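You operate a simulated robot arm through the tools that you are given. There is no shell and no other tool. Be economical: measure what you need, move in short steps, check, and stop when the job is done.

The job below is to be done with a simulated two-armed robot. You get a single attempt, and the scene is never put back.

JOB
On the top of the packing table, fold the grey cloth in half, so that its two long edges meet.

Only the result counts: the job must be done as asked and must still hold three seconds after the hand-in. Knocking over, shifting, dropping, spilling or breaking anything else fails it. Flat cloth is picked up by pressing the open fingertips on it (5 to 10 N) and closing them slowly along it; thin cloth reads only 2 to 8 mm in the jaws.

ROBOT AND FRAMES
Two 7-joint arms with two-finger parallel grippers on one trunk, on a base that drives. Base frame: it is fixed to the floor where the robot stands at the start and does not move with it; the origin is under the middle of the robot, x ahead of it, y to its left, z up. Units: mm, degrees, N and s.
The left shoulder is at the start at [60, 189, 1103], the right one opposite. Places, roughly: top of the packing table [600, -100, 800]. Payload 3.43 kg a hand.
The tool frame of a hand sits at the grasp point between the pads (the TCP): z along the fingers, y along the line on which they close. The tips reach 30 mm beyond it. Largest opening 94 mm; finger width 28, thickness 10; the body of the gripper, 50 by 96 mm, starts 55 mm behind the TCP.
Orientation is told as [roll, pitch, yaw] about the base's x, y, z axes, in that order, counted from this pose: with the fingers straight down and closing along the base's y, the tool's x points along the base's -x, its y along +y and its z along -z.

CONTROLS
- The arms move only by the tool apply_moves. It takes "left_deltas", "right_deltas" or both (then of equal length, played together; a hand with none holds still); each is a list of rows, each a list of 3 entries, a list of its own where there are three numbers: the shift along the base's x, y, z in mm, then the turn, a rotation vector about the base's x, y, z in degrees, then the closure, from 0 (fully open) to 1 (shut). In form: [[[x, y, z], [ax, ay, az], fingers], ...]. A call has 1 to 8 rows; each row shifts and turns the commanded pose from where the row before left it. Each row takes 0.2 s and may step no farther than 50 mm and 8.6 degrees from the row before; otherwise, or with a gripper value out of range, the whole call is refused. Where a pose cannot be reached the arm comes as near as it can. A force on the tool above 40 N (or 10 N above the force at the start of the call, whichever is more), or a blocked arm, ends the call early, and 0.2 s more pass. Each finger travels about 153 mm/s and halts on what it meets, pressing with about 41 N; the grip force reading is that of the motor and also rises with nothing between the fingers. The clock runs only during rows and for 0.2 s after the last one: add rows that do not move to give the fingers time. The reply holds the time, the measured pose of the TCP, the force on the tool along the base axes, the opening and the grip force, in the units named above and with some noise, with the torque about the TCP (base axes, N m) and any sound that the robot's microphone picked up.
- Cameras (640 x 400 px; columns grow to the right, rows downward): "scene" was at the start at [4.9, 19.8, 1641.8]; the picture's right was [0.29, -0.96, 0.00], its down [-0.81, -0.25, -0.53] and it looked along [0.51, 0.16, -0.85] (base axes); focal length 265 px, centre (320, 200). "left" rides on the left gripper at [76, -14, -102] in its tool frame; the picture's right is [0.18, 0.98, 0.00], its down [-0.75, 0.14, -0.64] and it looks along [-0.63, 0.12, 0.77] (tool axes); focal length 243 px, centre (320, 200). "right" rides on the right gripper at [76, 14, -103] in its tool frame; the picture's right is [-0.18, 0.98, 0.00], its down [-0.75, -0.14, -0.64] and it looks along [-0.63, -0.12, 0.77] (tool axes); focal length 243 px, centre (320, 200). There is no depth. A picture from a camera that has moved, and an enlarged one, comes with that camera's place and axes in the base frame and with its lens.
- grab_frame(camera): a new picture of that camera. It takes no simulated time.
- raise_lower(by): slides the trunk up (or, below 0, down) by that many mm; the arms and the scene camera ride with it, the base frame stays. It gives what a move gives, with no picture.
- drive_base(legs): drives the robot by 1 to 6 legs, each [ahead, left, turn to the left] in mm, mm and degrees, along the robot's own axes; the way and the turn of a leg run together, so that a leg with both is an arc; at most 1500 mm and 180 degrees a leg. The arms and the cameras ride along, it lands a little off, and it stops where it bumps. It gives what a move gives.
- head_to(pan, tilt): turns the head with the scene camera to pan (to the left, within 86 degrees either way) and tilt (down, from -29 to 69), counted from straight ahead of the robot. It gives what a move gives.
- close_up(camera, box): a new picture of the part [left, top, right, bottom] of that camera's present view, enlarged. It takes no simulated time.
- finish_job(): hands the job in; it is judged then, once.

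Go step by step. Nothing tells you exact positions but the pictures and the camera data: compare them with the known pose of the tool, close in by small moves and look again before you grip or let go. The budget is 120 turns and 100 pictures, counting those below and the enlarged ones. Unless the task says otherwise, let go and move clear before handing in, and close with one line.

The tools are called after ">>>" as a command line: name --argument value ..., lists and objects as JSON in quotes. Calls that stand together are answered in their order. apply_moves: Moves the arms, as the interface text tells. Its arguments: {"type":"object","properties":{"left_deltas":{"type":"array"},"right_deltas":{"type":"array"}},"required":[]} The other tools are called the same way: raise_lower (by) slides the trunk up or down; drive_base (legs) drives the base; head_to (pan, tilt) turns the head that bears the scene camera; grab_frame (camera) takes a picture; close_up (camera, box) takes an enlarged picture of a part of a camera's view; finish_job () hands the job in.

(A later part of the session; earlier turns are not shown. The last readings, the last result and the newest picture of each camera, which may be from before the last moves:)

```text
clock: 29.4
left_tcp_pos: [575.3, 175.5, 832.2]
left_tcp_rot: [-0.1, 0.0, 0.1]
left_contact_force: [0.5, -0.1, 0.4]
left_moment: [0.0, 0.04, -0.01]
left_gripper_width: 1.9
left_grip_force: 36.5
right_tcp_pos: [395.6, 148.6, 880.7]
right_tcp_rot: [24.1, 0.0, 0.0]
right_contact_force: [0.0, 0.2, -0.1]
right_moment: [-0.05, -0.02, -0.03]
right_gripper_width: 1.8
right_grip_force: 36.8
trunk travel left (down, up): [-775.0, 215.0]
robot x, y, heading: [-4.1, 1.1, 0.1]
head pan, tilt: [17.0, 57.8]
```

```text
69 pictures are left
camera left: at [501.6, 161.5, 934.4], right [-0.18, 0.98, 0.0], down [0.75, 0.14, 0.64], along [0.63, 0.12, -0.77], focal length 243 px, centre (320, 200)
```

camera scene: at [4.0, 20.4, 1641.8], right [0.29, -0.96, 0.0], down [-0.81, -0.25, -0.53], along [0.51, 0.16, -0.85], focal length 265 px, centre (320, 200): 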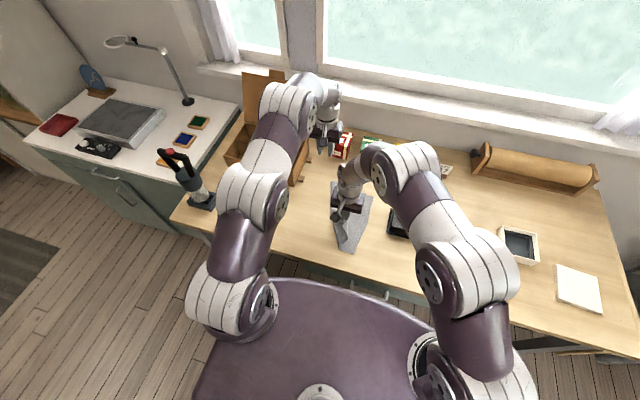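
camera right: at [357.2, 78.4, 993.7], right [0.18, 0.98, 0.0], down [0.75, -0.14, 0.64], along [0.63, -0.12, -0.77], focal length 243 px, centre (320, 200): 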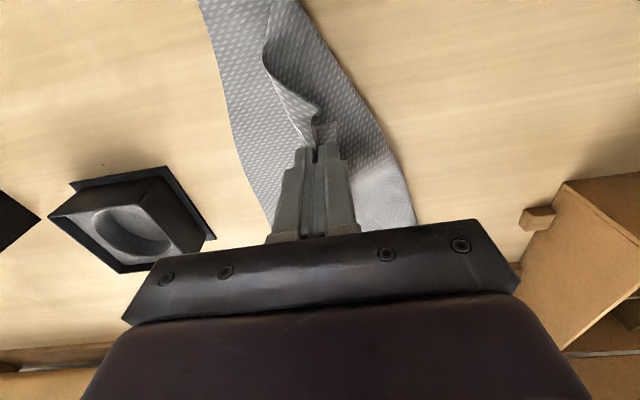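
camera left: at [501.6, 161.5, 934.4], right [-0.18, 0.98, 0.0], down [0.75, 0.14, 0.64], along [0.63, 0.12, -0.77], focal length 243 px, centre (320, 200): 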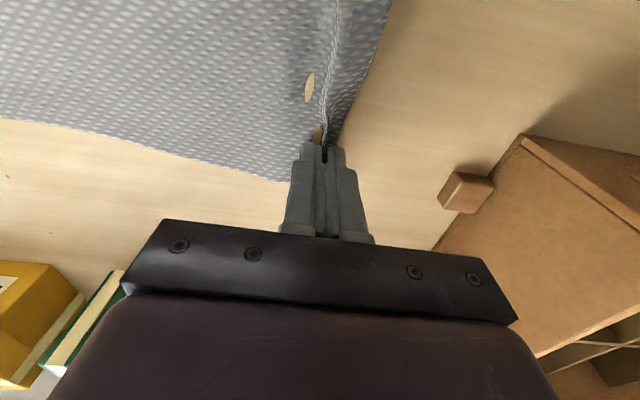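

The left hand seems to hold the cloth. I'll lift it gently and check.

>>> apply_moves --left_deltas '[[[0, 0, 12], [0, 0, 0], 1], [[0, -2, 13], [0, 0, 0], 1], [[0, -3, 15], [0, 0, 0], 1], [[0, 0, 0], [0, 0, 0], 1]]'

>>> grab_frame --camera "left"

>>> grab_frame --camera "right"

>>> close_up --camera "scene" --box '[200, 80, 440, 260]'

```text
clock: 30.4
left_tcp_pos: [575.6, 170.3, 872.0]
left_tcp_rot: [-0.1, -0.1, 0.0]
left_contact_force: [-0.2, 0.4, 0.1]
left_moment: [-0.03, 0.04, 0.02]
left_gripper_width: 1.9
left_grip_force: 36.4
right_tcp_pos: [394.9, 149.3, 880.8]
right_tcp_rot: [24.1, 0.0, 0.0]
right_contact_force: [0.0, 0.2, 0.3]
right_moment: [-0.03, 0.02, -0.01]
right_gripper_width: 1.8
right_grip_force: 36.8
trunk travel left (down, up): [-775.0, 215.0]
robot x, y, heading: [-2.2, 1.4, 0.2]
head pan, tilt: [17.0, 57.8]
```

```text
68 pictures are left
camera left: at [500.9, 156.8, 974.5], right [-0.18, 0.98, 0.0], down [0.75, 0.14, 0.64], along [0.63, 0.12, -0.77], focal length 243 px, centre (320, 200)
```

left: 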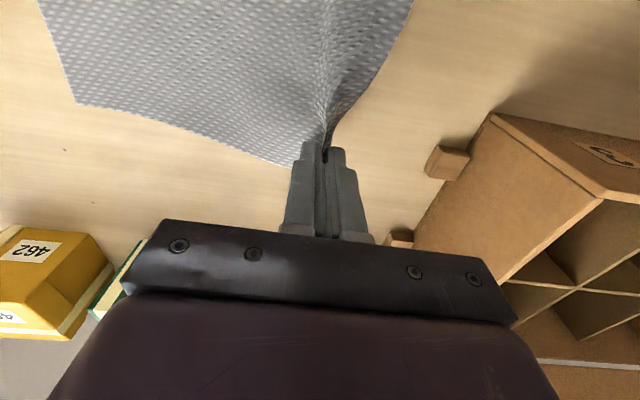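

```text
67 pictures are left
camera right: at [319.3, 119.3, 979.7], right [0.18, 0.9, 0.4], down [0.75, -0.39, 0.53], along [0.63, 0.2, -0.75], focal length 243 px, centre (320, 200)
```

right: 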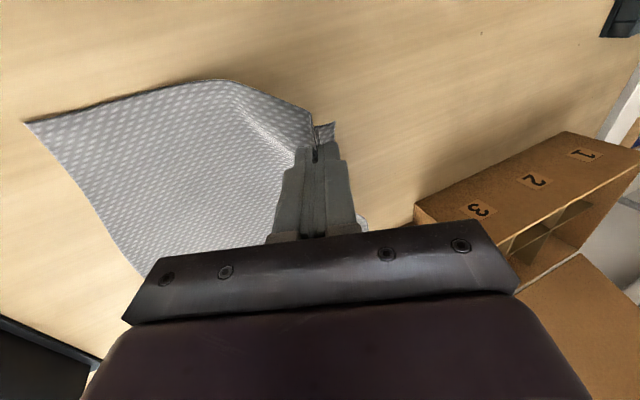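

```text
2.22 times, centred on (320, 170) of scene
camera zoom: at [5.2, 20.0, 1641.8], right [0.29, -0.96, 0.0], down [-0.81, -0.25, -0.53], along [0.51, 0.16, -0.85], focal length 589 px, centre (320, 267)
```

zoom: 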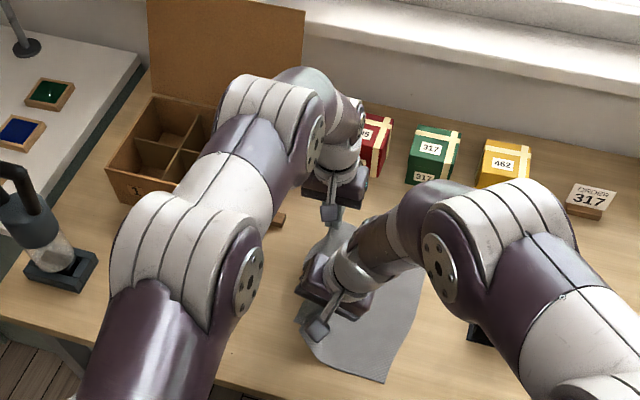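

Both hands hold the edge. I'll now carry it over in an arc toward BD, which lies near D(343,20) and B(588,0), and stop just before laying down to check.

>>> apply_moves --left_deltas '[[[-2, -18, 17], [0, 0, 0], 1], [[-2, -18, 9], [0, 0, 0], 1], [[-2, -18, 4], [0, 0, 0], 1], [[-2, -18, 0], [0, 0, 0], 1], [[-1, -18, -4], [0, 0, 0], 1], [[-1, -18, -8], [0, 0, 0], 1], [[-1, -16, -12], [0, 0, 0], 1], [[0, 0, 0], [0, 0, 0], 1]]' --right_deltas '[[[-4, -14, 8], [0, 0, 0], 1], [[-4, -15, 6], [0, 0, 0], 1], [[-4, -15, 4], [0, 0, 0], 1], [[-4, -14, 0], [0, 0, 0], 1], [[-4, -15, -2], [0, 0, 0], 1], [[-4, -15, -6], [0, 0, 0], 1], [[-4, -14, -8], [0, 0, 0], 1], [[0, 0, 0], [0, 0, 0], 1]]'

>>> grab_frame --camera "left"

>>> grab_frame --camera "right"

>>> close_up --camera "scene" --box '[240, 100, 480, 280]'

```text
clock: 32.2
left_tcp_pos: [565.1, 47.1, 877.4]
left_tcp_rot: [0.1, 0.1, 0.0]
left_contact_force: [-4.6, 0.5, 0.5]
left_moment: [0.0, 0.16, 0.0]
left_gripper_width: 1.9
left_grip_force: 36.2
right_tcp_pos: [368.2, 46.0, 883.1]
right_tcp_rot: [24.0, -0.1, 0.0]
right_contact_force: [4.0, -0.4, 0.1]
right_moment: [-0.05, -0.09, -0.03]
right_gripper_width: 1.7
right_grip_force: 36.6
trunk travel left (down, up): [-775.0, 215.0]
robot x, y, heading: [1.4, 1.6, -0.2]
head pan, tilt: [17.0, 57.8]
```

```text
65 pictures are left
camera left: at [491.5, 32.4, 979.7], right [-0.18, 0.98, 0.0], down [0.75, 0.14, 0.64], along [0.63, 0.12, -0.77], focal length 243 px, centre (320, 200)
```

left: 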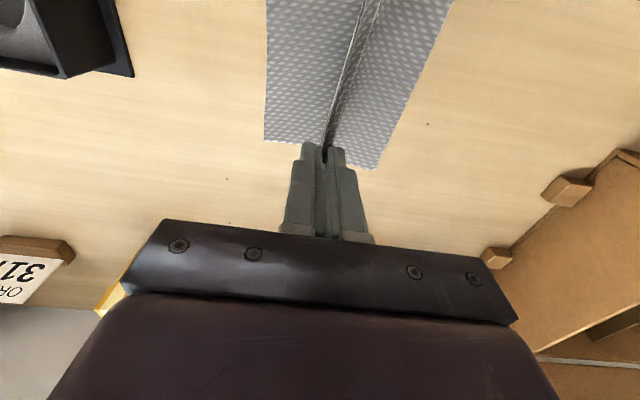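

```text
64 pictures are left
camera right: at [290.1, 16.9, 981.6], right [0.18, 0.9, 0.4], down [0.75, -0.39, 0.53], along [0.63, 0.2, -0.75], focal length 243 px, centre (320, 200)
```

right: 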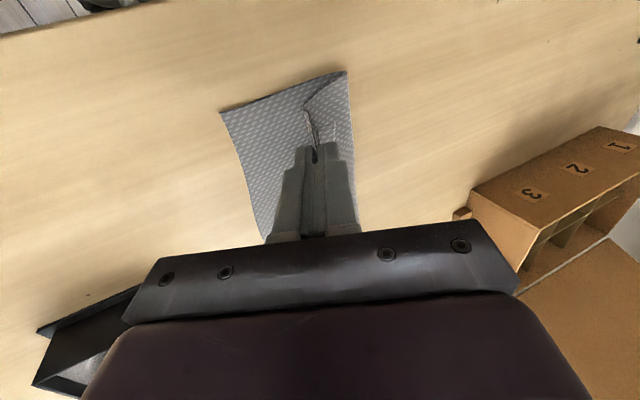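

```text
2.22 times, centred on (360, 190) of scene
camera zoom: at [4.8, 20.5, 1641.8], right [0.29, -0.96, 0.0], down [-0.81, -0.25, -0.53], along [0.51, 0.16, -0.85], focal length 589 px, centre (231, 222)
```

zoom: 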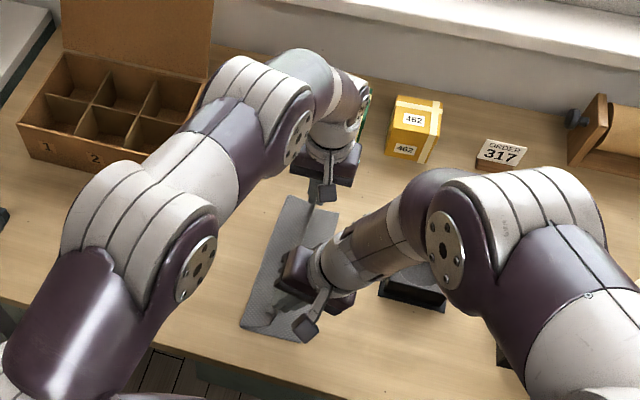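

The edge is a little taut and the fold looks well aligned. B is near (588,6), D near (337,12) and the crease at y of about 105. I'll lower both pinches to about 24 mm inside BD.

>>> apply_moves --left_deltas '[[[-2, -5, -8], [0, 0, 0], 1], [[-1, -5, -10], [0, 0, 0], 1], [[-1, -4, -10], [0, 0, 0], 1], [[0, -3, -9], [0, 0, 0], 1], [[0, 0, -2], [0, 0, 0], 1], [[0, 0, 0], [0, 0, 0], 1]]' --right_deltas '[[[-1, -6, -10], [0, 0, 0], 1], [[-1, -6, -12], [0, 0, 0], 1], [[0, -5, -12], [0, 0, 0], 1], [[0, -5, -8], [0, 0, 0], 1], [[0, 0, -3], [0, 0, 0], 1], [[0, 0, 0], [0, 0, 0], 1]]'

>>> grab_frame --camera "left"

>>> grab_frame --camera "right"

```text
clock: 33.6
left_tcp_pos: [561.2, 28.4, 839.7]
left_tcp_rot: [0.0, 0.0, 0.0]
left_contact_force: [-0.8, 0.8, 0.6]
left_moment: [-0.02, 0.04, 0.01]
left_gripper_width: 2.0
left_grip_force: 35.8
right_tcp_pos: [365.9, 23.7, 837.5]
right_tcp_rot: [24.0, 0.0, 0.0]
right_contact_force: [1.6, -0.3, 0.3]
right_moment: [-0.02, 0.0, -0.03]
right_gripper_width: 1.8
right_grip_force: 36.2
trunk travel left (down, up): [-775.0, 215.0]
robot x, y, heading: [-4.2, -1.5, -0.1]
head pan, tilt: [17.0, 57.8]
```

```text
62 pictures are left
camera left: at [486.4, 15.1, 941.2], right [-0.18, 0.98, 0.0], down [0.75, 0.14, 0.64], along [0.63, 0.12, -0.77], focal length 243 px, centre (320, 200)
```

left: 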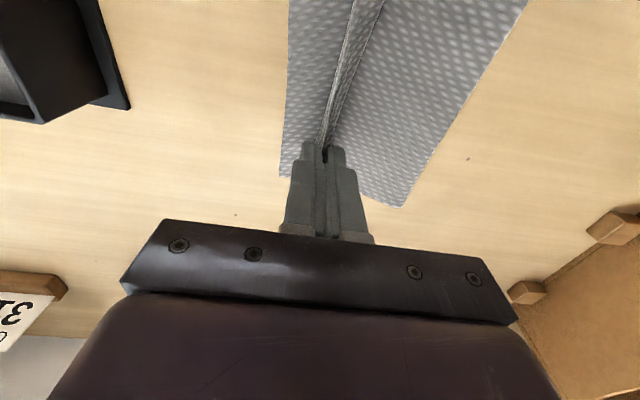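

```text
61 pictures are left
camera right: at [288.4, -5.1, 936.5], right [0.18, 0.9, 0.4], down [0.75, -0.39, 0.53], along [0.63, 0.2, -0.75], focal length 243 px, centre (320, 200)
```

right: 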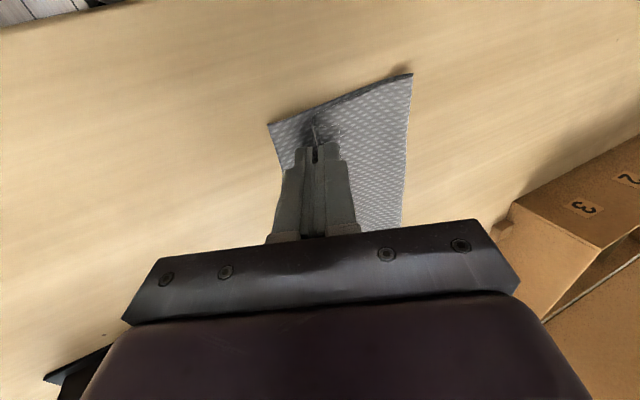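

Everything is aligned, with the pinches about 24 mm inside BD. I'll open both grippers gently, rise clear and look.

>>> apply_moves --left_deltas '[[[0, 0, 0], [0, 0, 0], 0.9], [[0, 0, 0], [0, 0, 0], 0.75], [[0, 0, 0], [0, 0, 0], 0.68], [[0, 0, 0], [0, 0, 0], 0.68], [[0, 0, 20], [0, 0, 0], 0.68], [[0, 0, 40], [0, 0, 0], 0.68], [[0, 0, 45], [0, 0, 0], 0.68], [[0, 0, 45], [0, 0, 0], 0.68]]' --right_deltas '[[[0, 0, 0], [0, 0, 0], 0.9], [[0, 0, 0], [0, 0, 0], 0.75], [[0, 0, 0], [0, 0, 0], 0.68], [[0, 0, 0], [0, 0, 0], 0.68], [[0, -9, 20], [0, 0, 0], 0.68], [[0, -18, 40], [0, 0, 0], 0.68], [[0, -20, 45], [0, 0, 0], 0.68], [[0, -20, 45], [0, 0, 0], 0.68]]'

>>> grab_frame --camera "left"

>>> grab_frame --camera "right"

```text
clock: 35.4
left_tcp_pos: [558.8, 33.3, 989.4]
left_tcp_rot: [0.0, -0.1, 0.0]
left_contact_force: [-0.2, 0.2, 0.2]
left_moment: [-0.01, 0.0, 0.03]
left_gripper_width: 30.1
left_grip_force: 0.0
right_tcp_pos: [363.9, -42.6, 987.9]
right_tcp_rot: [23.9, 0.0, 0.1]
right_contact_force: [-0.1, -0.4, -1.0]
right_moment: [0.03, 0.01, 0.01]
right_gripper_width: 30.2
right_grip_force: 0.1
trunk travel left (down, up): [-775.0, 215.0]
robot x, y, heading: [-2.1, 2.1, -0.2]
head pan, tilt: [17.0, 57.8]
```

```text
60 pictures are left
camera left: at [483.7, 19.4, 1092.8], right [-0.18, 0.98, 0.0], down [0.75, 0.14, 0.64], along [0.63, 0.12, -0.77], focal length 243 px, centre (320, 200)
```

left: 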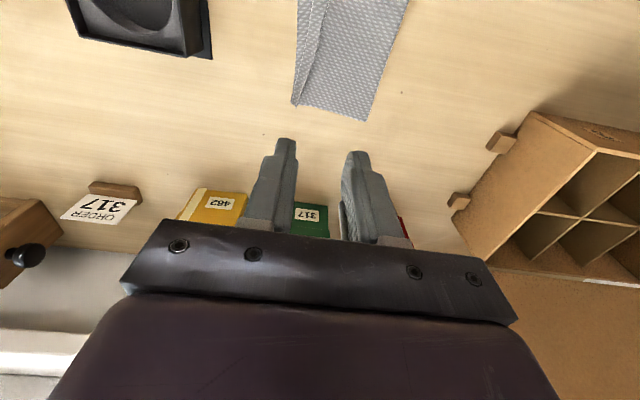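

```text
59 pictures are left
camera right: at [286.5, -71.9, 1086.2], right [0.18, 0.9, 0.4], down [0.75, -0.39, 0.53], along [0.63, 0.2, -0.75], focal length 243 px, centre (320, 200)
```

right: 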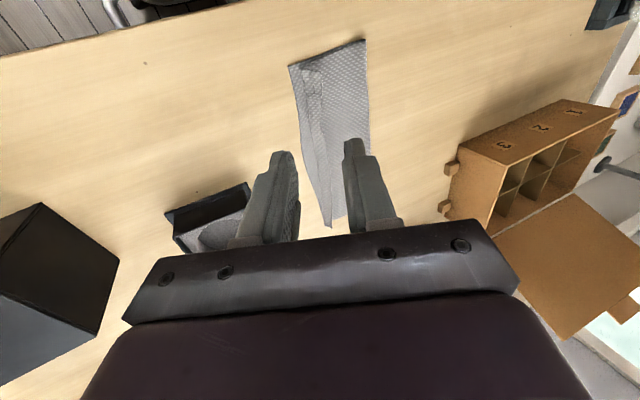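

The fold looks good from here. I'll move both hands clear and inspect it closely.

>>> apply_moves --left_deltas '[[[-20, 35, 0], [0, 0, 0], 0.68], [[-20, 40, 0], [0, 0, 0], 0.68], [[-20, 40, 0], [0, 0, 0], 0.68], [[-20, 40, 0], [0, 0, 0], 0.68], [[-20, 40, 0], [0, 0, 0], 0.68], [[-20, 40, 0], [0, 0, 0], 0.68], [[-20, 40, 0], [0, 0, 0], 0.68], [[-20, 40, 0], [0, 0, 0], 0.68]]' --right_deltas '[[[0, -30, 0], [0, 0, 0], 0.68], [[0, -30, 0], [0, 0, 0], 0.68], [[0, -30, 0], [0, 0, 0], 0.68], [[0, -30, 0], [0, 0, 0], 0.68], [[0, -30, 0], [0, 0, 0], 0.68], [[0, -20, 0], [-8, 0, 0], 0.68], [[0, 0, 0], [-8, 0, 0], 0.68], [[0, 0, 0], [-8, 0, 0], 0.68]]'

>>> close_up --camera "scene" --box '[310, 160, 430, 260]'

>>> grab_frame --camera "scene"

```text
clock: 37.2
left_tcp_pos: [398.6, 348.3, 990.4]
left_tcp_rot: [-0.2, 0.0, 0.0]
left_contact_force: [0.3, 0.7, 0.8]
left_moment: [-0.03, 0.0, 0.0]
left_gripper_width: 30.1
left_grip_force: 0.1
right_tcp_pos: [366.5, -212.0, 988.3]
right_tcp_rot: [-0.1, -0.1, 0.1]
right_contact_force: [0.0, 0.1, -1.1]
right_moment: [0.01, -0.02, -0.02]
right_gripper_width: 30.0
right_grip_force: 0.1
trunk travel left (down, up): [-775.0, 215.0]
robot x, y, heading: [0.6, 0.4, -0.4]
head pan, tilt: [17.0, 57.8]
```

```text
4.00 times, centred on (370, 210) of scene
camera zoom: at [4.5, 21.8, 1641.7], right [0.29, -0.96, 0.0], down [-0.81, -0.25, -0.53], along [0.51, 0.15, -0.85], focal length 1059 px, centre (120, 160)
```

zoom: 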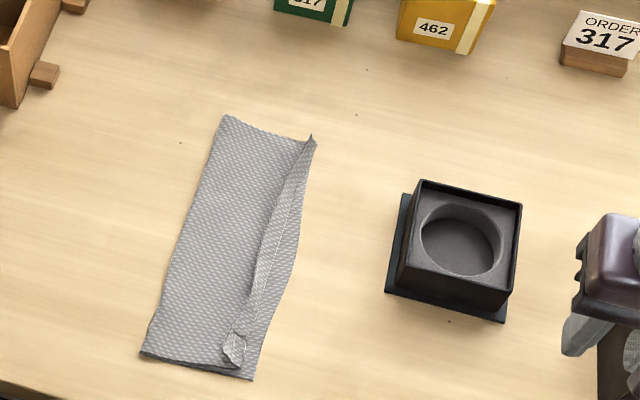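

```text
57 pictures are left
camera scene: at [4.5, 21.8, 1641.7], right [0.29, -0.96, 0.0], down [-0.81, -0.25, -0.53], along [0.51, 0.15, -0.85], focal length 265 px, centre (320, 200)
```

scene: 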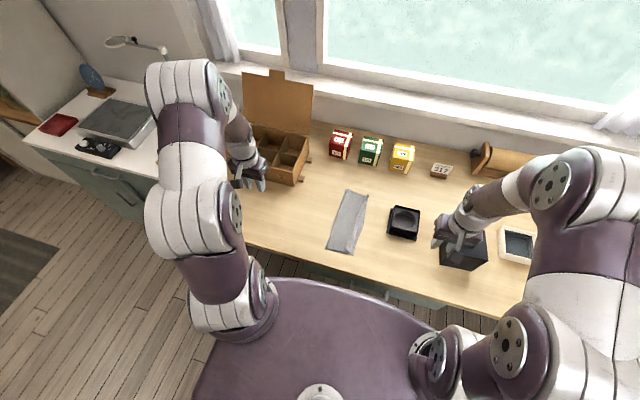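

The fold line is good, but the carried edge has turned back on itself as a hem about 20 mm wide along BD. I'll bring the right hand, fingers closed, over it to look closely before brushing it outward.

>>> apply_moves --right_deltas '[[[-5, 45, 0], [0, 0, 0], 0.9], [[-5, 45, 0], [0, 0, 0], 1], [[-5, 45, 0], [0, 0, 0], 1], [[-5, 45, -10], [0, 0, 0], 1], [[-5, 45, -15], [0, 0, 0], 1], [[-5, 45, -15], [0, 0, 0], 1], [[0, 0, 0], [0, 0, 0], 1]]'

>>> grab_frame --camera "right"

```text
clock: 38.8
left_tcp_pos: [399.4, 348.2, 990.6]
left_tcp_rot: [0.0, 0.1, -0.1]
left_contact_force: [-0.1, -0.7, -0.4]
left_moment: [0.0, -0.02, 0.0]
left_gripper_width: 30.0
left_grip_force: 0.0
right_tcp_pos: [336.4, 60.3, 948.9]
right_tcp_rot: [0.0, 0.0, 0.0]
right_contact_force: [0.0, -0.1, 0.4]
right_moment: [0.0, -0.01, 0.01]
right_gripper_width: 0.0
right_grip_force: 33.2
trunk travel left (down, up): [-775.0, 215.0]
robot x, y, heading: [-2.6, -2.0, 0.1]
head pan, tilt: [17.0, 57.8]
```

```text
56 pictures are left
camera right: at [259.4, 73.4, 1052.4], right [0.18, 0.98, 0.0], down [0.75, -0.14, 0.64], along [0.63, -0.12, -0.77], focal length 243 px, centre (320, 200)
```

right: 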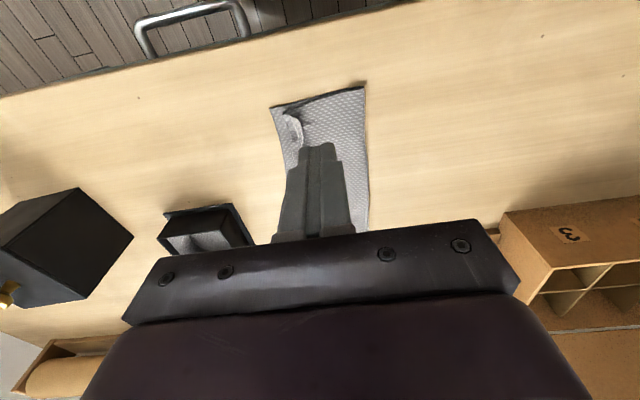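

>>> close_up --camera "right" --box '[250, 70, 394, 160]'

>>> close_up --camera "scene" --box '[330, 175, 386, 210]'

```text
4.44 times, centred on (322, 115) of right
camera zoom: at [259.4, 73.4, 1052.4], right [0.18, 0.98, 0.0], down [0.75, -0.14, 0.64], along [0.63, -0.12, -0.77], focal length 1078 px, centre (311, 578)
```

zoom: 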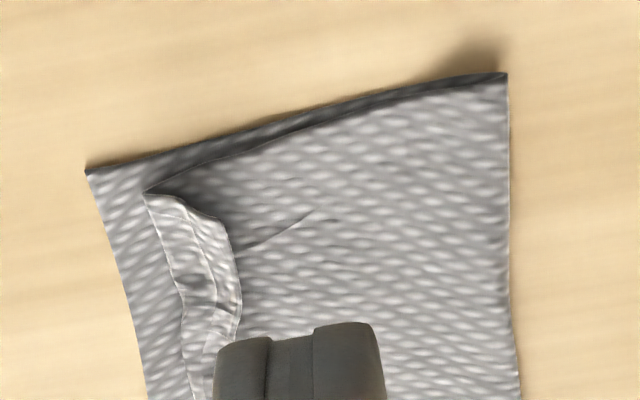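

```text
11.43 times, centred on (358, 192) of scene
camera zoom: at [4.8, 18.9, 1641.8], right [0.29, -0.96, 0.0], down [-0.81, -0.25, -0.53], along [0.51, 0.16, -0.85], focal length 3027 px, centre (-114, 286)
```

zoom: 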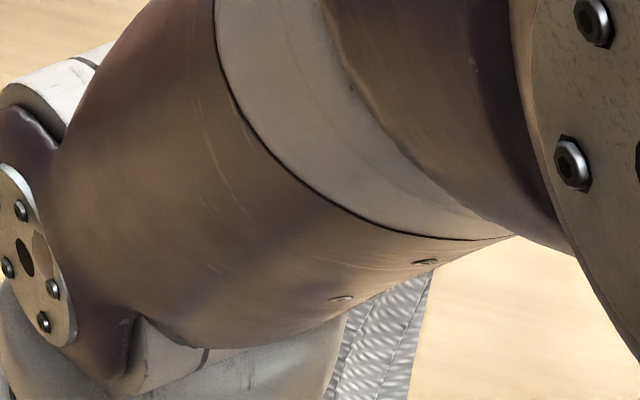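

Near the fingers, the hem's free edge is at about y=34 and its crease at about y=20, with D near (337,6). I'll lower the closed tip just beside it, skimming the cloth, and sweep toward -y to flip the hem out.

>>> apply_moves --right_deltas '[[[26, 0, -40], [0, 0, 0], 1], [[0, 0, -40], [0, 0, 0], 1], [[0, 0, -26], [0, 0, 0], 1], [[0, 0, -9], [0, 0, 0], 1], [[0, 0, 0], [0, 0, 0], 1]]'

>>> grab_frame --camera "right"

```text
clock: 40.0
left_tcp_pos: [399.9, 347.2, 990.2]
left_tcp_rot: [0.0, 0.0, -0.1]
left_contact_force: [-0.1, 0.6, -1.0]
left_moment: [0.0, 0.01, -0.05]
left_gripper_width: 29.8
left_grip_force: 0.1
right_tcp_pos: [362.9, 55.9, 834.9]
right_tcp_rot: [0.0, -0.1, 0.0]
right_contact_force: [-0.7, 0.4, 0.1]
right_moment: [0.05, 0.01, 0.05]
right_gripper_width: 0.2
right_grip_force: 32.9
trunk travel left (down, up): [-775.0, 215.0]
robot x, y, heading: [1.1, 1.7, 0.0]
head pan, tilt: [17.0, 57.8]
```

```text
53 pictures are left
camera right: at [285.8, 69.6, 937.3], right [0.18, 0.98, 0.0], down [0.75, -0.14, 0.64], along [0.63, -0.12, -0.77], focal length 243 px, centre (320, 200)
```

right: 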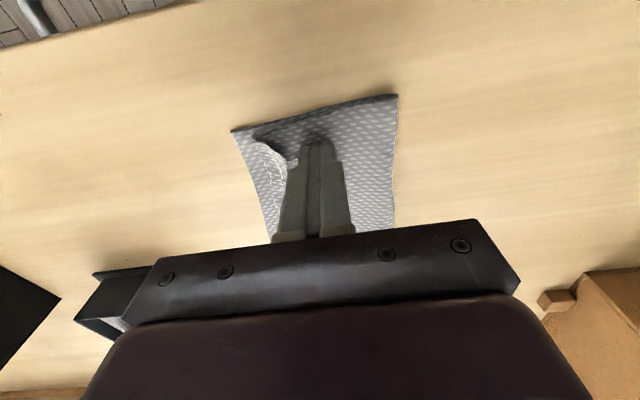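

The tip is beside the hem's free edge. I'll sweep slowly toward -y.

>>> apply_moves --right_deltas '[[[0, -6, -1.5], [0, 0, 0], 1], [[0, -8, 0], [0, 0, 0], 1], [[0, -8, 0], [0, 0, 0], 1], [[0, -8, 0], [0, 0, 0], 1], [[0, -8, 0], [0, 0, 0], 1], [[0, -8, 0], [0, 0, 0], 1], [[0, -8, 0], [0, 0, 0], 1]]'

>>> grab_frame --camera "right"

```text
clock: 41.6
left_tcp_pos: [398.9, 347.9, 991.5]
left_tcp_rot: [0.0, 0.0, 0.0]
left_contact_force: [-0.1, -0.2, -0.7]
left_moment: [-0.02, -0.01, 0.04]
left_gripper_width: 29.9
left_grip_force: 0.1
right_tcp_pos: [363.1, 4.6, 833.2]
right_tcp_rot: [0.0, 0.1, 0.0]
right_contact_force: [-0.1, 0.0, 0.0]
right_moment: [0.0, -0.01, -0.01]
right_gripper_width: 0.2
right_grip_force: 33.3
trunk travel left (down, up): [-775.0, 215.0]
robot x, y, heading: [-0.8, 1.1, -0.1]
head pan, tilt: [17.0, 57.8]
```

```text
52 pictures are left
camera right: at [285.0, 18.1, 934.7], right [0.18, 0.98, 0.0], down [0.75, -0.14, 0.64], along [0.63, -0.12, -0.77], focal length 243 px, centre (320, 200)
```

right: 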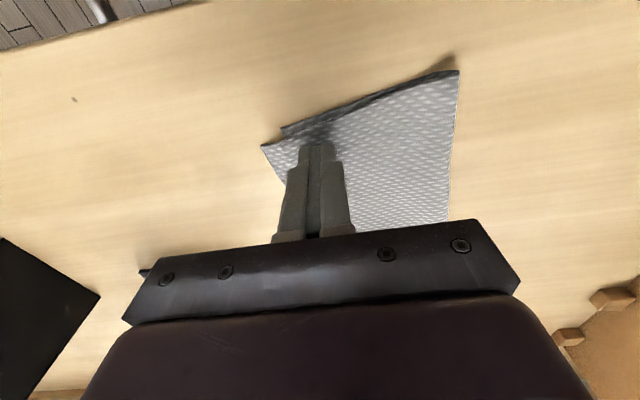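

It appears to have flipped at the near end. I'll finish the stroke, lift, move aside and look.

>>> apply_moves --right_deltas '[[[0, -8, 0], [0, 0, 0], 1], [[0, -8, 0], [0, 0, 0], 1], [[0, -6, 15], [0, 0, 0], 1], [[0, -10, 40], [0, 0, 0], 1], [[0, -35, 30], [0, 0, 0], 1], [[0, -45, 10], [0, 0, 0], 1], [[0, -45, 10], [0, 0, 0], 1], [[0, -45, 10], [0, 0, 0], 1]]'

>>> close_up --camera "scene" --box '[320, 180, 400, 260]'

```text
clock: 43.4
left_tcp_pos: [399.0, 346.0, 990.3]
left_tcp_rot: [0.1, 0.1, -0.1]
left_contact_force: [-0.1, 0.6, 0.5]
left_moment: [0.0, 0.01, 0.02]
left_gripper_width: 29.8
left_grip_force: 0.0
right_tcp_pos: [361.8, -203.0, 947.7]
right_tcp_rot: [0.0, 0.0, 0.1]
right_contact_force: [-0.3, -0.8, 0.9]
right_moment: [0.01, 0.05, 0.04]
right_gripper_width: 0.0
right_grip_force: 33.4
trunk travel left (down, up): [-775.0, 215.0]
robot x, y, heading: [0.3, 1.0, -0.0]
head pan, tilt: [17.0, 57.8]
```

```text
5.00 times, centred on (360, 220) of scene
camera zoom: at [4.4, 17.8, 1641.8], right [0.29, -0.96, 0.0], down [-0.81, -0.25, -0.53], along [0.51, 0.16, -0.85], focal length 1324 px, centre (120, 100)
```

zoom: 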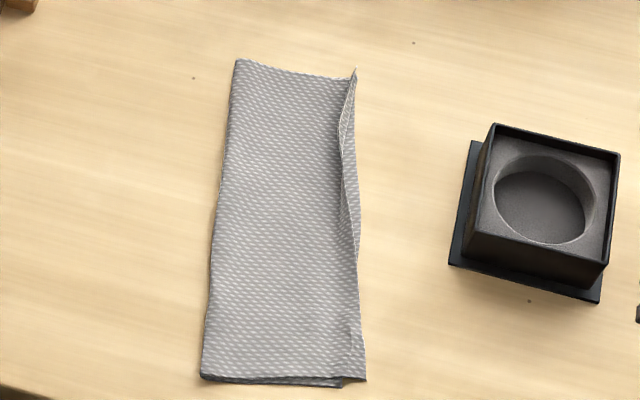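

The near half of the hem flipped out nicely, and the cloth turned slightly with it. The far half is still turned back, so I'll do the same there with the left hand, skimming a bit higher.

>>> apply_moves --left_deltas '[[[20, -37, 0], [0, 0, 0], 0.8], [[20, -37, 0], [0, 0, 0], 1], [[20, -37, 0], [0, 0, 0], 1], [[20, -37, 0], [0, 0, 0], 1], [[20, -37, 0], [0, 0, 0], 1], [[20, -37, 0], [0, 0, 0], 1], [[20, -37, 0], [0, 0, 0], 1], [[20, -37, -10], [0, 0, 0], 1]]'

>>> apply_moves --left_deltas '[[[0, 0, -40], [0, 0, 0], 1], [[0, 0, -30], [0, 0, 0], 1], [[0, 0, 0], [0, 0, 0], 1]]'

>>> grab_frame --camera "left"

```text
clock: 45.2
left_tcp_pos: [558.2, 50.6, 979.1]
left_tcp_rot: [0.1, 0.1, -0.1]
left_contact_force: [-0.2, -0.5, -0.2]
left_moment: [0.02, -0.01, -0.01]
left_gripper_width: 0.1
left_grip_force: 32.5
right_tcp_pos: [361.7, -204.2, 946.4]
right_tcp_rot: [0.0, 0.1, 0.1]
right_contact_force: [0.5, 1.0, 0.7]
right_moment: [0.02, -0.01, 0.0]
right_gripper_width: 0.0
right_grip_force: 32.8
trunk travel left (down, up): [-775.0, 215.0]
robot x, y, heading: [0.9, -0.0, 0.0]
head pan, tilt: [17.0, 57.8]
```

```text
clock: 46.0
left_tcp_pos: [558.0, 47.4, 909.5]
left_tcp_rot: [-0.1, 0.0, 0.1]
left_contact_force: [0.0, -0.2, 0.4]
left_moment: [0.0, 0.01, -0.02]
left_gripper_width: 0.0
left_grip_force: 33.1
right_tcp_pos: [361.0, -201.6, 946.7]
right_tcp_rot: [0.1, 0.0, -0.1]
right_contact_force: [0.0, -0.2, -0.4]
right_moment: [0.01, -0.01, -0.02]
right_gripper_width: 0.0
right_grip_force: 33.0
trunk travel left (down, up): [-775.0, 215.0]
robot x, y, heading: [-2.2, 2.1, -0.1]
head pan, tilt: [17.0, 57.8]
```

```text
50 pictures are left
camera left: at [481.8, 33.8, 1011.9], right [-0.18, 0.98, 0.0], down [0.75, 0.14, 0.64], along [0.63, 0.12, -0.77], focal length 243 px, centre (320, 200)
```

left: 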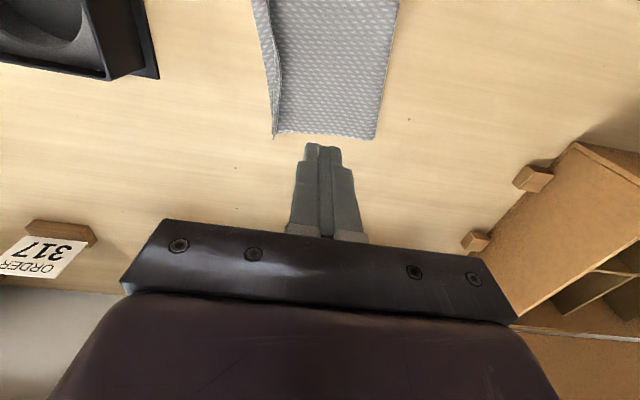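

>>> apply_moves --left_deltas '[[[0, 0, -40], [0, 0, 0], 1], [[0, 0, -26], [0, 0, 0], 1], [[0, 0, -7], [0, 0, 0], 1], [[0, -6, -1], [0, 0, 0], 1], [[0, -7, 0], [0, 0, 0], 1], [[0, -7, 0], [0, 0, 0], 1], [[0, -7, 0], [0, 0, 0], 1], [[0, -7, 0], [0, 0, 0], 1]]'

>>> apply_moves --left_deltas '[[[0, -7, 0], [0, 0, 0], 1], [[0, -7, 0], [0, 0, 0], 1], [[0, -6, 3], [0, 0, 0], 1], [[0, -4, 15], [0, 0, 0], 1], [[0, 0, 40], [0, 0, 0], 1], [[0, 45, 40], [0, 0, 0], 1]]'

>>> grab_frame --camera "left"

```text
clock: 47.8
left_tcp_pos: [560.4, 14.6, 833.9]
left_tcp_rot: [0.0, 0.1, 0.0]
left_contact_force: [0.9, -0.7, 0.6]
left_moment: [0.03, -0.01, -0.02]
left_gripper_width: 0.0
left_grip_force: 32.5
right_tcp_pos: [362.4, -202.4, 948.4]
right_tcp_rot: [0.0, 0.0, 0.0]
right_contact_force: [0.5, -0.2, 0.0]
right_moment: [0.01, 0.04, 0.01]
right_gripper_width: 0.0
right_grip_force: 33.5
trunk travel left (down, up): [-775.0, 215.0]
robot x, y, heading: [2.0, 0.6, -0.0]
head pan, tilt: [17.0, 57.8]
```

```text
refused: row 6 steps farther than a row can; nothing moved
```

```text
49 pictures are left
camera left: at [486.5, 0.5, 937.1], right [-0.18, 0.98, 0.0], down [0.75, 0.14, 0.64], along [0.63, 0.12, -0.77], focal length 243 px, centre (320, 200)
```

left: 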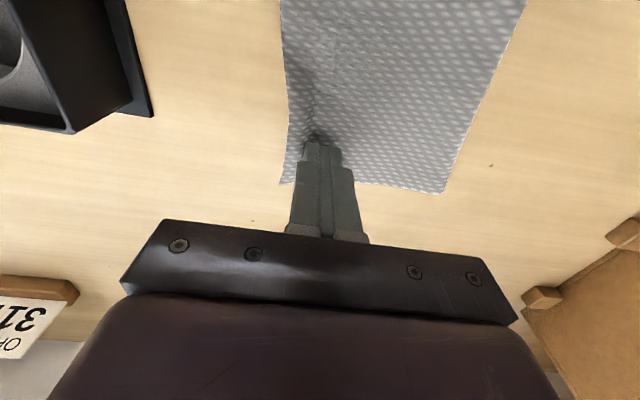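

The far hem looks flipped out now. I'll finish with a short stroke and lift clear.

>>> apply_moves --left_deltas '[[[0, -6, 0], [0, 0, 0], 1], [[0, -6, 1], [0, 0, 0], 1], [[0, -5, 8], [0, 0, 0], 1], [[0, 0, 40], [0, 0, 0], 1], [[0, 30, 35], [0, 0, 0], 1], [[-20, 40, 20], [0, 0, 0], 1], [[-20, 42, 15], [0, 0, 0], 1], [[-20, 42, 10], [0, 0, 0], 1]]'

>>> apply_moves --left_deltas '[[[-20, 42, 10], [0, 0, 0], 1], [[-20, 42, 0], [0, 0, 0], 1], [[-20, 42, 0], [0, 0, 0], 1]]'

>>> close_up --camera "scene" --box '[320, 180, 400, 260]'

```text
clock: 49.6
left_tcp_pos: [500.3, 151.1, 961.2]
left_tcp_rot: [-0.1, 0.0, 0.0]
left_contact_force: [-0.5, 0.6, 0.0]
left_moment: [-0.03, 0.01, 0.02]
left_gripper_width: 0.0
left_grip_force: 32.8
right_tcp_pos: [361.5, -201.0, 948.2]
right_tcp_rot: [0.0, 0.0, 0.0]
right_contact_force: [-0.4, 0.1, -0.8]
right_moment: [-0.01, 0.0, -0.03]
right_gripper_width: 0.0
right_grip_force: 33.0
trunk travel left (down, up): [-775.0, 215.0]
robot x, y, heading: [-0.4, -0.3, -0.0]
head pan, tilt: [17.0, 57.8]
```

```text
clock: 50.4
left_tcp_pos: [439.3, 278.7, 975.6]
left_tcp_rot: [0.0, 0.1, 0.0]
left_contact_force: [-0.5, -0.1, -0.3]
left_moment: [0.01, -0.01, -0.03]
left_gripper_width: 0.0
left_grip_force: 32.9
right_tcp_pos: [362.1, -201.7, 949.6]
right_tcp_rot: [0.0, 0.0, 0.0]
right_contact_force: [0.3, -0.2, -0.1]
right_moment: [0.0, -0.01, 0.0]
right_gripper_width: 0.1
right_grip_force: 32.8
trunk travel left (down, up): [-775.0, 215.0]
robot x, y, heading: [0.3, -3.1, -0.1]
head pan, tilt: [17.0, 57.8]
```

```text
5.00 times, centred on (360, 220) of scene
camera zoom: at [4.2, 20.6, 1641.8], right [0.29, -0.96, 0.0], down [-0.81, -0.25, -0.53], along [0.51, 0.16, -0.85], focal length 1324 px, centre (120, 100)
```

zoom: 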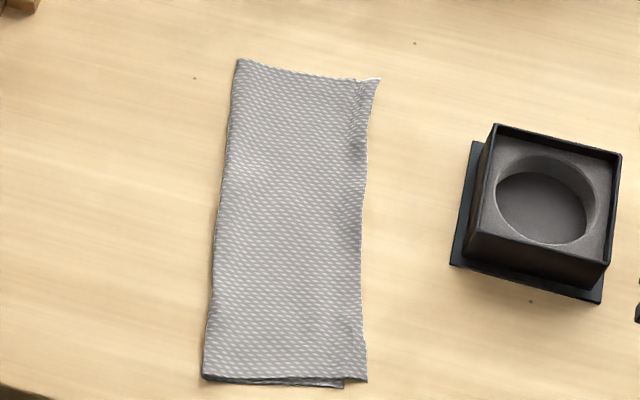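

Both halves of the edge lie out flat now. The top layer seems to overhang the bottom by about 15 mm, so I'll measure it with the hand cameras.

>>> apply_moves --right_deltas '[[[-10, 40, -5], [0, 0, 0], 1], [[-10, 40, -5], [0, 0, 0], 1], [[-5, 40, -5], [0, 0, 0], 1], [[-5, 40, -5], [0, 0, 0], 1]]'

>>> close_up --camera "right" --box '[240, 60, 400, 160]'

```text
clock: 51.4
left_tcp_pos: [437.7, 280.0, 975.8]
left_tcp_rot: [-0.1, 0.1, 0.0]
left_contact_force: [0.1, 0.4, -0.3]
left_moment: [-0.04, 0.01, -0.01]
left_gripper_width: 0.0
left_grip_force: 33.1
right_tcp_pos: [330.8, -39.0, 926.7]
right_tcp_rot: [-0.1, -0.1, -0.1]
right_contact_force: [-1.1, 0.5, 0.4]
right_moment: [-0.01, 0.02, 0.02]
right_gripper_width: 0.0
right_grip_force: 33.1
trunk travel left (down, up): [-775.0, 215.0]
robot x, y, heading: [-0.0, -1.4, 0.1]
head pan, tilt: [17.0, 57.8]
```

```text
4.00 times, centred on (320, 110) of right
camera zoom: at [254.3, -25.1, 1029.3], right [0.19, 0.98, 0.0], down [0.75, -0.14, 0.64], along [0.63, -0.12, -0.77], focal length 970 px, centre (320, 560)
```

zoom: 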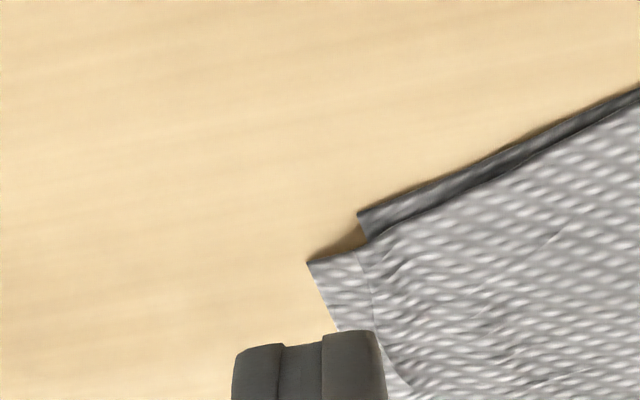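

The top overhangs by about 16 mm at the near end. I'll re-pinch the top edge with both hands, lift, draw it back +y by that much and lay it again. First I'll bring both hands over the edge, turned 8° to match it.

>>> apply_moves --right_deltas '[[[20, 4, -10], [0, 0, 8], 0.83], [[23, 3, -20], [0, 0, 0], 0.83], [[0, 0, -25], [0, 0, 0], 0.83], [[0, 0, -22], [0, 0, 0], 0.83], [[0, 0, 0], [0, 0, 0], 0.83]]'

>>> apply_moves --left_deltas '[[[18, -40, 0], [0, 0, 8], 0.83], [[18, -40, 0], [0, 0, 0], 0.83], [[18, -40, 0], [0, 0, 0], 0.83], [[18, -40, 0], [0, 0, 0], 0.83], [[18, -40, 0], [0, 0, 0], 0.83], [[18, -40, 0], [0, 0, 0], 0.83], [[14, -38, 0], [0, 0, 0], 0.83], [[0, 0, -40], [0, 0, 0], 0.83]]'

>>> apply_moves --left_deltas '[[[0, 0, -40], [0, 0, 0], 0.83], [[0, 0, -35], [0, 0, 0], 0.83], [[0, 0, -10], [0, 0, 0], 0.83], [[0, 0, 0], [0, 0, 0], 0.83]]'

>>> grab_frame --camera "left"

>>> grab_frame --camera "right"

>>> close_up --camera "scene" --box '[240, 100, 480, 280]'

```text
clock: 52.6
left_tcp_pos: [440.0, 278.7, 974.9]
left_tcp_rot: [0.0, -0.1, 0.0]
left_contact_force: [0.4, -0.6, 0.0]
left_moment: [-0.02, 0.0, 0.04]
left_gripper_width: 0.0
left_grip_force: 32.9
right_tcp_pos: [374.8, -31.3, 848.9]
right_tcp_rot: [0.0, 0.1, 8.1]
right_contact_force: [0.1, 0.7, 0.2]
right_moment: [0.02, -0.02, 0.04]
right_gripper_width: 16.1
right_grip_force: 0.1
trunk travel left (down, up): [-775.0, 215.0]
robot x, y, heading: [-2.8, 0.0, -0.0]
head pan, tilt: [17.0, 57.8]
```

```text
clock: 54.4
left_tcp_pos: [562.3, -2.1, 933.6]
left_tcp_rot: [0.0, 0.0, 8.1]
left_contact_force: [0.2, 0.6, -0.1]
left_moment: [-0.01, 0.01, 0.02]
left_gripper_width: 16.5
left_grip_force: 0.0
right_tcp_pos: [374.7, -30.8, 849.1]
right_tcp_rot: [0.0, 0.0, 8.1]
right_contact_force: [-0.2, -0.6, -0.1]
right_moment: [0.03, 0.02, 0.02]
right_gripper_width: 16.0
right_grip_force: 0.1
trunk travel left (down, up): [-775.0, 215.0]
robot x, y, heading: [-0.4, 2.0, 0.1]
head pan, tilt: [17.0, 57.8]
```

```text
clock: 55.4
left_tcp_pos: [565.3, -1.9, 848.0]
left_tcp_rot: [0.0, 0.0, 8.0]
left_contact_force: [-0.1, -0.4, 0.0]
left_moment: [-0.02, -0.02, 0.0]
left_gripper_width: 15.9
left_grip_force: 0.0
right_tcp_pos: [373.3, -31.0, 848.9]
right_tcp_rot: [0.0, 0.0, 8.0]
right_contact_force: [0.2, 0.6, 0.5]
right_moment: [0.0, 0.01, 0.02]
right_gripper_width: 16.1
right_grip_force: 0.0
trunk travel left (down, up): [-775.0, 215.0]
robot x, y, heading: [-1.6, -4.0, -0.2]
head pan, tilt: [17.0, 57.8]
```

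```text
46 pictures are left
camera left: at [492.1, -25.5, 951.0], right [-0.32, 0.95, 0.0], down [0.73, 0.24, 0.64], along [0.61, 0.2, -0.77], focal length 243 px, centre (320, 200)
```

left: 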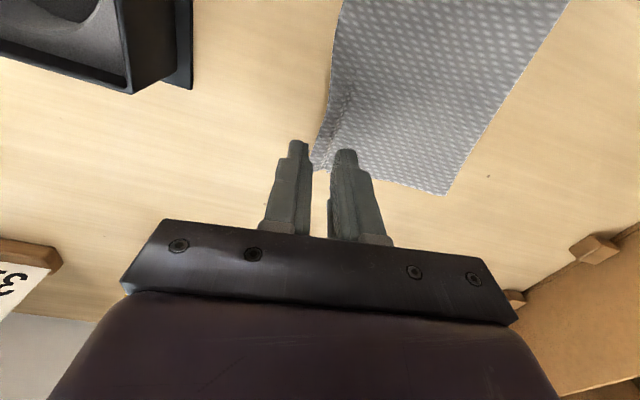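

```text
45 pictures are left
camera right: at [296.4, -28.3, 951.2], right [0.05, 1.0, 0.0], down [0.77, -0.03, 0.64], along [0.64, -0.03, -0.77], focal length 243 px, centre (320, 200)
```

right: 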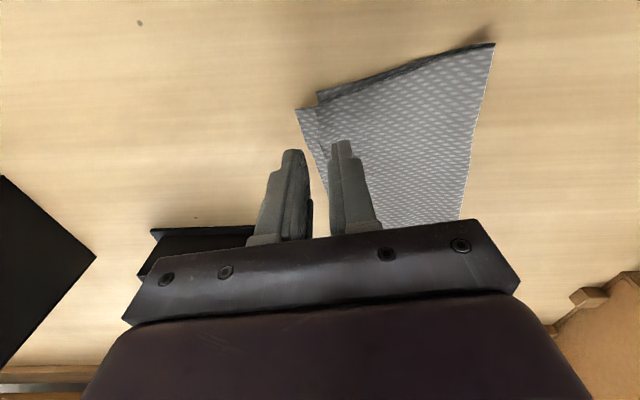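

```text
2.22 times, centred on (360, 190) of scene
camera zoom: at [5.2, 19.8, 1641.8], right [0.29, -0.96, 0.0], down [-0.81, -0.25, -0.53], along [0.51, 0.16, -0.85], focal length 589 px, centre (231, 222)
```

zoom: 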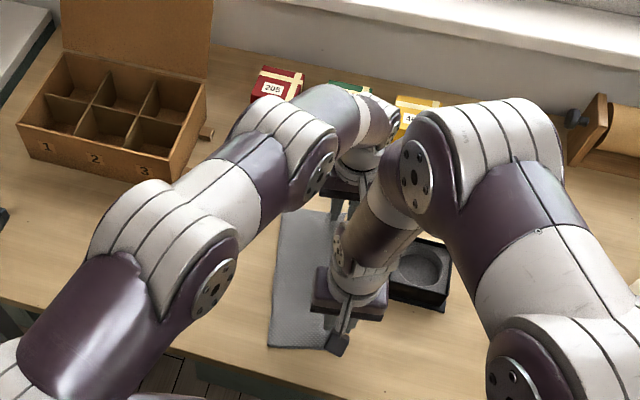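

Both hands straddle the top edge as intended. I'll lower them to contact.

>>> apply_moves --left_deltas '[[[-2, 3, -8], [0, 0, 0], 0.83], [[0, 0, -5], [0, 0, 0], 0.83], [[0, 0, -2], [0, 0, 0], 0.83], [[0, 0, -1], [0, 0, 0], 0.83], [[0, 0, 0], [0, 0, 0], 0.83]]' --right_deltas '[[[0, -2, -8], [0, 0, 0], 0.83], [[0, 0, -5], [0, 0, 0], 0.83], [[0, 0, -2], [0, 0, 0], 0.83], [[0, 0, -2], [0, 0, 0], 0.83], [[0, 0, 0], [0, 0, 0], 0.83]]'

```text
clock: 56.6
left_tcp_pos: [560.3, 1.5, 833.5]
left_tcp_rot: [0.0, 0.0, 8.1]
left_contact_force: [0.3, 1.3, 0.1]
left_moment: [0.03, 0.0, 0.04]
left_gripper_width: 15.7
left_grip_force: 0.0
right_tcp_pos: [372.7, -34.0, 831.5]
right_tcp_rot: [0.0, 0.0, 8.0]
right_contact_force: [0.2, -0.5, 0.0]
right_moment: [0.03, 0.01, -0.01]
right_gripper_width: 16.2
right_grip_force: 0.0
trunk travel left (down, up): [-775.0, 215.0]
robot x, y, heading: [-0.9, 0.2, 0.0]
head pan, tilt: [17.0, 57.8]
```

>>> apply_moves --left_deltas '[[[0, 0, -2], [0, 0, 0], 0.83], [[0, 0, -1], [0, 0, 0], 0.83], [[0, 0, 0], [0, 0, 0], 0.83]]' --right_deltas '[[[0, 0, -1], [0, 0, 0], 0.83], [[0, 0, -1], [0, 0, 0], 0.83], [[0, 0, 0], [0, 0, 0], 0.83]]'

```text
clock: 57.4
left_tcp_pos: [559.7, 1.2, 832.1]
left_tcp_rot: [0.0, -0.2, 8.0]
left_contact_force: [2.2, -0.6, 5.6]
left_moment: [0.06, -0.01, 0.0]
left_gripper_width: 16.1
left_grip_force: 0.1
right_tcp_pos: [374.7, -34.1, 831.5]
right_tcp_rot: [-0.1, -0.2, 8.0]
right_contact_force: [-2.1, -2.1, 20.0]
right_moment: [0.16, 0.19, 0.04]
right_gripper_width: 15.0
right_grip_force: 0.0
trunk travel left (down, up): [-775.0, 215.0]
robot x, y, heading: [-1.0, 0.7, 0.1]
head pan, tilt: [17.0, 57.8]
```

The left hand presses with 6 N, which is good. The right presses with 20 N, so I'll ease it up and then close both slowly.

>>> apply_moves --right_deltas '[[[0, 0, 1.0], [0, 0, 0], 0.83], [[0, 0, 0.7], [0, 0, 0], 0.83], [[0, 0, 0], [0, 0, 0], 0.83]]'

>>> apply_moves --left_deltas '[[[0, 0, -0.3], [0, 0, 0], 0.85], [[0, 0, 0], [0, 0, 0], 0.875], [[0, 0, 0], [0, 0, 0], 0.9], [[0, 0, 0], [0, 0, 0], 0.925], [[0, 0, 0], [0, 0, 0], 0.95], [[0, 0, 0], [0, 0, 0], 0.975], [[0, 0, 0], [0, 0, 0], 1.0], [[0, 0, 0], [0, 0, 0], 1.0]]' --right_deltas '[[[0, 0, 0], [0, 0, 0], 0.85], [[0, 0, 0], [0, 0, 0], 0.875], [[0, 0, 0], [0, 0, 0], 0.9], [[0, 0, 0], [0, 0, 0], 0.925], [[0, 0, 0], [0, 0, 0], 0.95], [[0, 0, 0], [0, 0, 0], 0.975], [[0, 0, 0], [0, 0, 0], 1.0], [[0, 0, 0], [0, 0, 0], 1.0]]'

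>>> close_up --camera "left" --box '[240, 0, 496, 160]'

>>> close_up --camera "right" --box '[200, 20, 456, 180]'

```text
clock: 58.2
left_tcp_pos: [560.0, 2.0, 830.2]
left_tcp_rot: [-0.1, -0.2, 8.0]
left_contact_force: [-0.3, -1.9, 17.2]
left_moment: [0.16, 0.03, 0.0]
left_gripper_width: 15.8
left_grip_force: 0.0
right_tcp_pos: [372.9, -34.2, 832.5]
right_tcp_rot: [0.0, -0.1, 8.0]
right_contact_force: [0.6, 0.1, -0.5]
right_moment: [0.02, 0.02, 0.01]
right_gripper_width: 16.1
right_grip_force: 0.0
trunk travel left (down, up): [-775.0, 215.0]
robot x, y, heading: [-0.4, 0.5, 0.1]
head pan, tilt: [17.0, 57.8]
```

```text
clock: 60.0
left_tcp_pos: [559.3, 2.7, 831.4]
left_tcp_rot: [-0.1, -0.4, 8.0]
left_contact_force: [5.0, 5.1, 32.0]
left_moment: [0.3, -0.12, -0.07]
left_gripper_width: 1.9
left_grip_force: 36.0
right_tcp_pos: [372.6, -32.6, 833.3]
right_tcp_rot: [-0.2, -0.1, 8.0]
right_contact_force: [-0.4, 1.0, -0.1]
right_moment: [-0.03, -0.03, -0.01]
right_gripper_width: 0.0
right_grip_force: 33.1
trunk travel left (down, up): [-775.0, 215.0]
robot x, y, heading: [1.3, 1.3, 0.3]
head pan, tilt: [17.0, 57.8]
```

```text
2.50 times, centred on (368, 80) of left
camera zoom: at [486.7, -21.5, 933.6], right [-0.32, 0.95, 0.0], down [0.72, 0.25, 0.65], along [0.61, 0.2, -0.76], focal length 606 px, centre (200, 500)
```

zoom: 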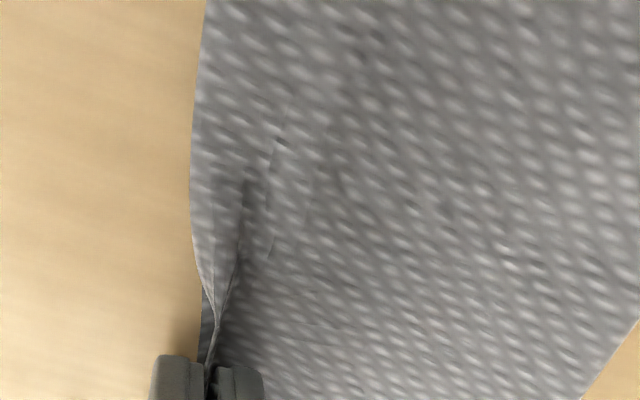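

```text
2.50 times, centred on (328, 100) of right
camera zoom: at [294.4, -30.1, 935.3], right [0.05, 1.0, 0.0], down [0.76, -0.03, 0.64], along [0.64, -0.03, -0.77], focal length 606 px, centre (300, 450)
```

zoom: 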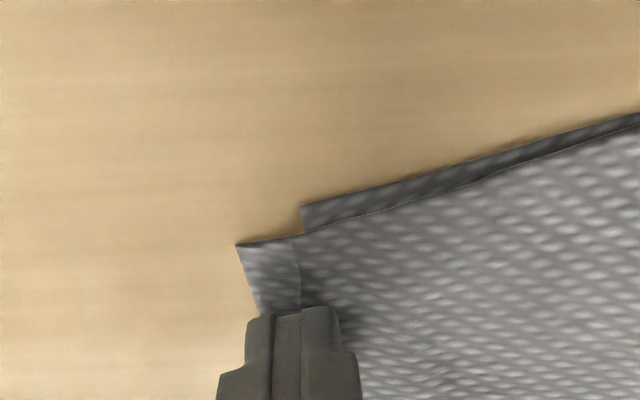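

The left hand caught the edge, but the right slipped because it was pressing too lightly. I'll ease the left, reopen the right and press it again.

>>> apply_moves --left_deltas '[[[0, 0, 2], [0, 0, 0], 1], [[0, 0, 1], [0, 0, 0], 1], [[0, 0, 0], [0, 0, 0], 1], [[0, 0, 0], [0, 0, 0], 1], [[0, 0, 0], [0, 0, 0], 1]]' --right_deltas '[[[0, 0, 3], [0, 0, 0], 0.9], [[0, 1, 0], [0, 0, 0], 0.8], [[0, 0, -3], [0, 0, 0], 0.8], [[0, 0, -1.2], [0, 0, 0], 0.8], [[0, 0, 0], [0, 0, 0], 0.8]]'

```text
clock: 61.2
left_tcp_pos: [557.3, 3.7, 830.7]
left_tcp_rot: [0.1, 0.1, 7.9]
left_contact_force: [-0.3, -2.2, 5.6]
left_moment: [-0.03, -0.03, -0.05]
left_gripper_width: 2.0
left_grip_force: 36.5
right_tcp_pos: [374.2, -32.5, 832.6]
right_tcp_rot: [0.0, -0.1, 8.0]
right_contact_force: [0.3, -0.3, 1.9]
right_moment: [0.0, -0.01, -0.02]
right_gripper_width: 18.4
right_grip_force: 0.1
trunk travel left (down, up): [-775.0, 215.0]
robot x, y, heading: [-5.0, -0.2, 0.0]
head pan, tilt: [17.0, 57.8]
```

>>> apply_moves --right_deltas '[[[0, 0, -1], [0, 0, 0], 0.8], [[0, 0, 0], [0, 0, 0], 0.8]]'

```text
clock: 61.8
left_tcp_pos: [558.7, 3.8, 833.8]
left_tcp_rot: [-0.1, 0.0, 8.0]
left_contact_force: [0.9, 0.4, 0.6]
left_moment: [0.02, 0.01, 0.0]
left_gripper_width: 1.9
left_grip_force: 37.3
right_tcp_pos: [374.7, -33.0, 831.5]
right_tcp_rot: [-0.1, -0.1, 8.0]
right_contact_force: [-2.6, -0.1, 14.2]
right_moment: [0.19, 0.14, 0.03]
right_gripper_width: 18.9
right_grip_force: 0.1
trunk travel left (down, up): [-775.0, 215.0]
robot x, y, heading: [2.7, -0.4, 0.0]
head pan, tilt: [17.0, 57.8]
```

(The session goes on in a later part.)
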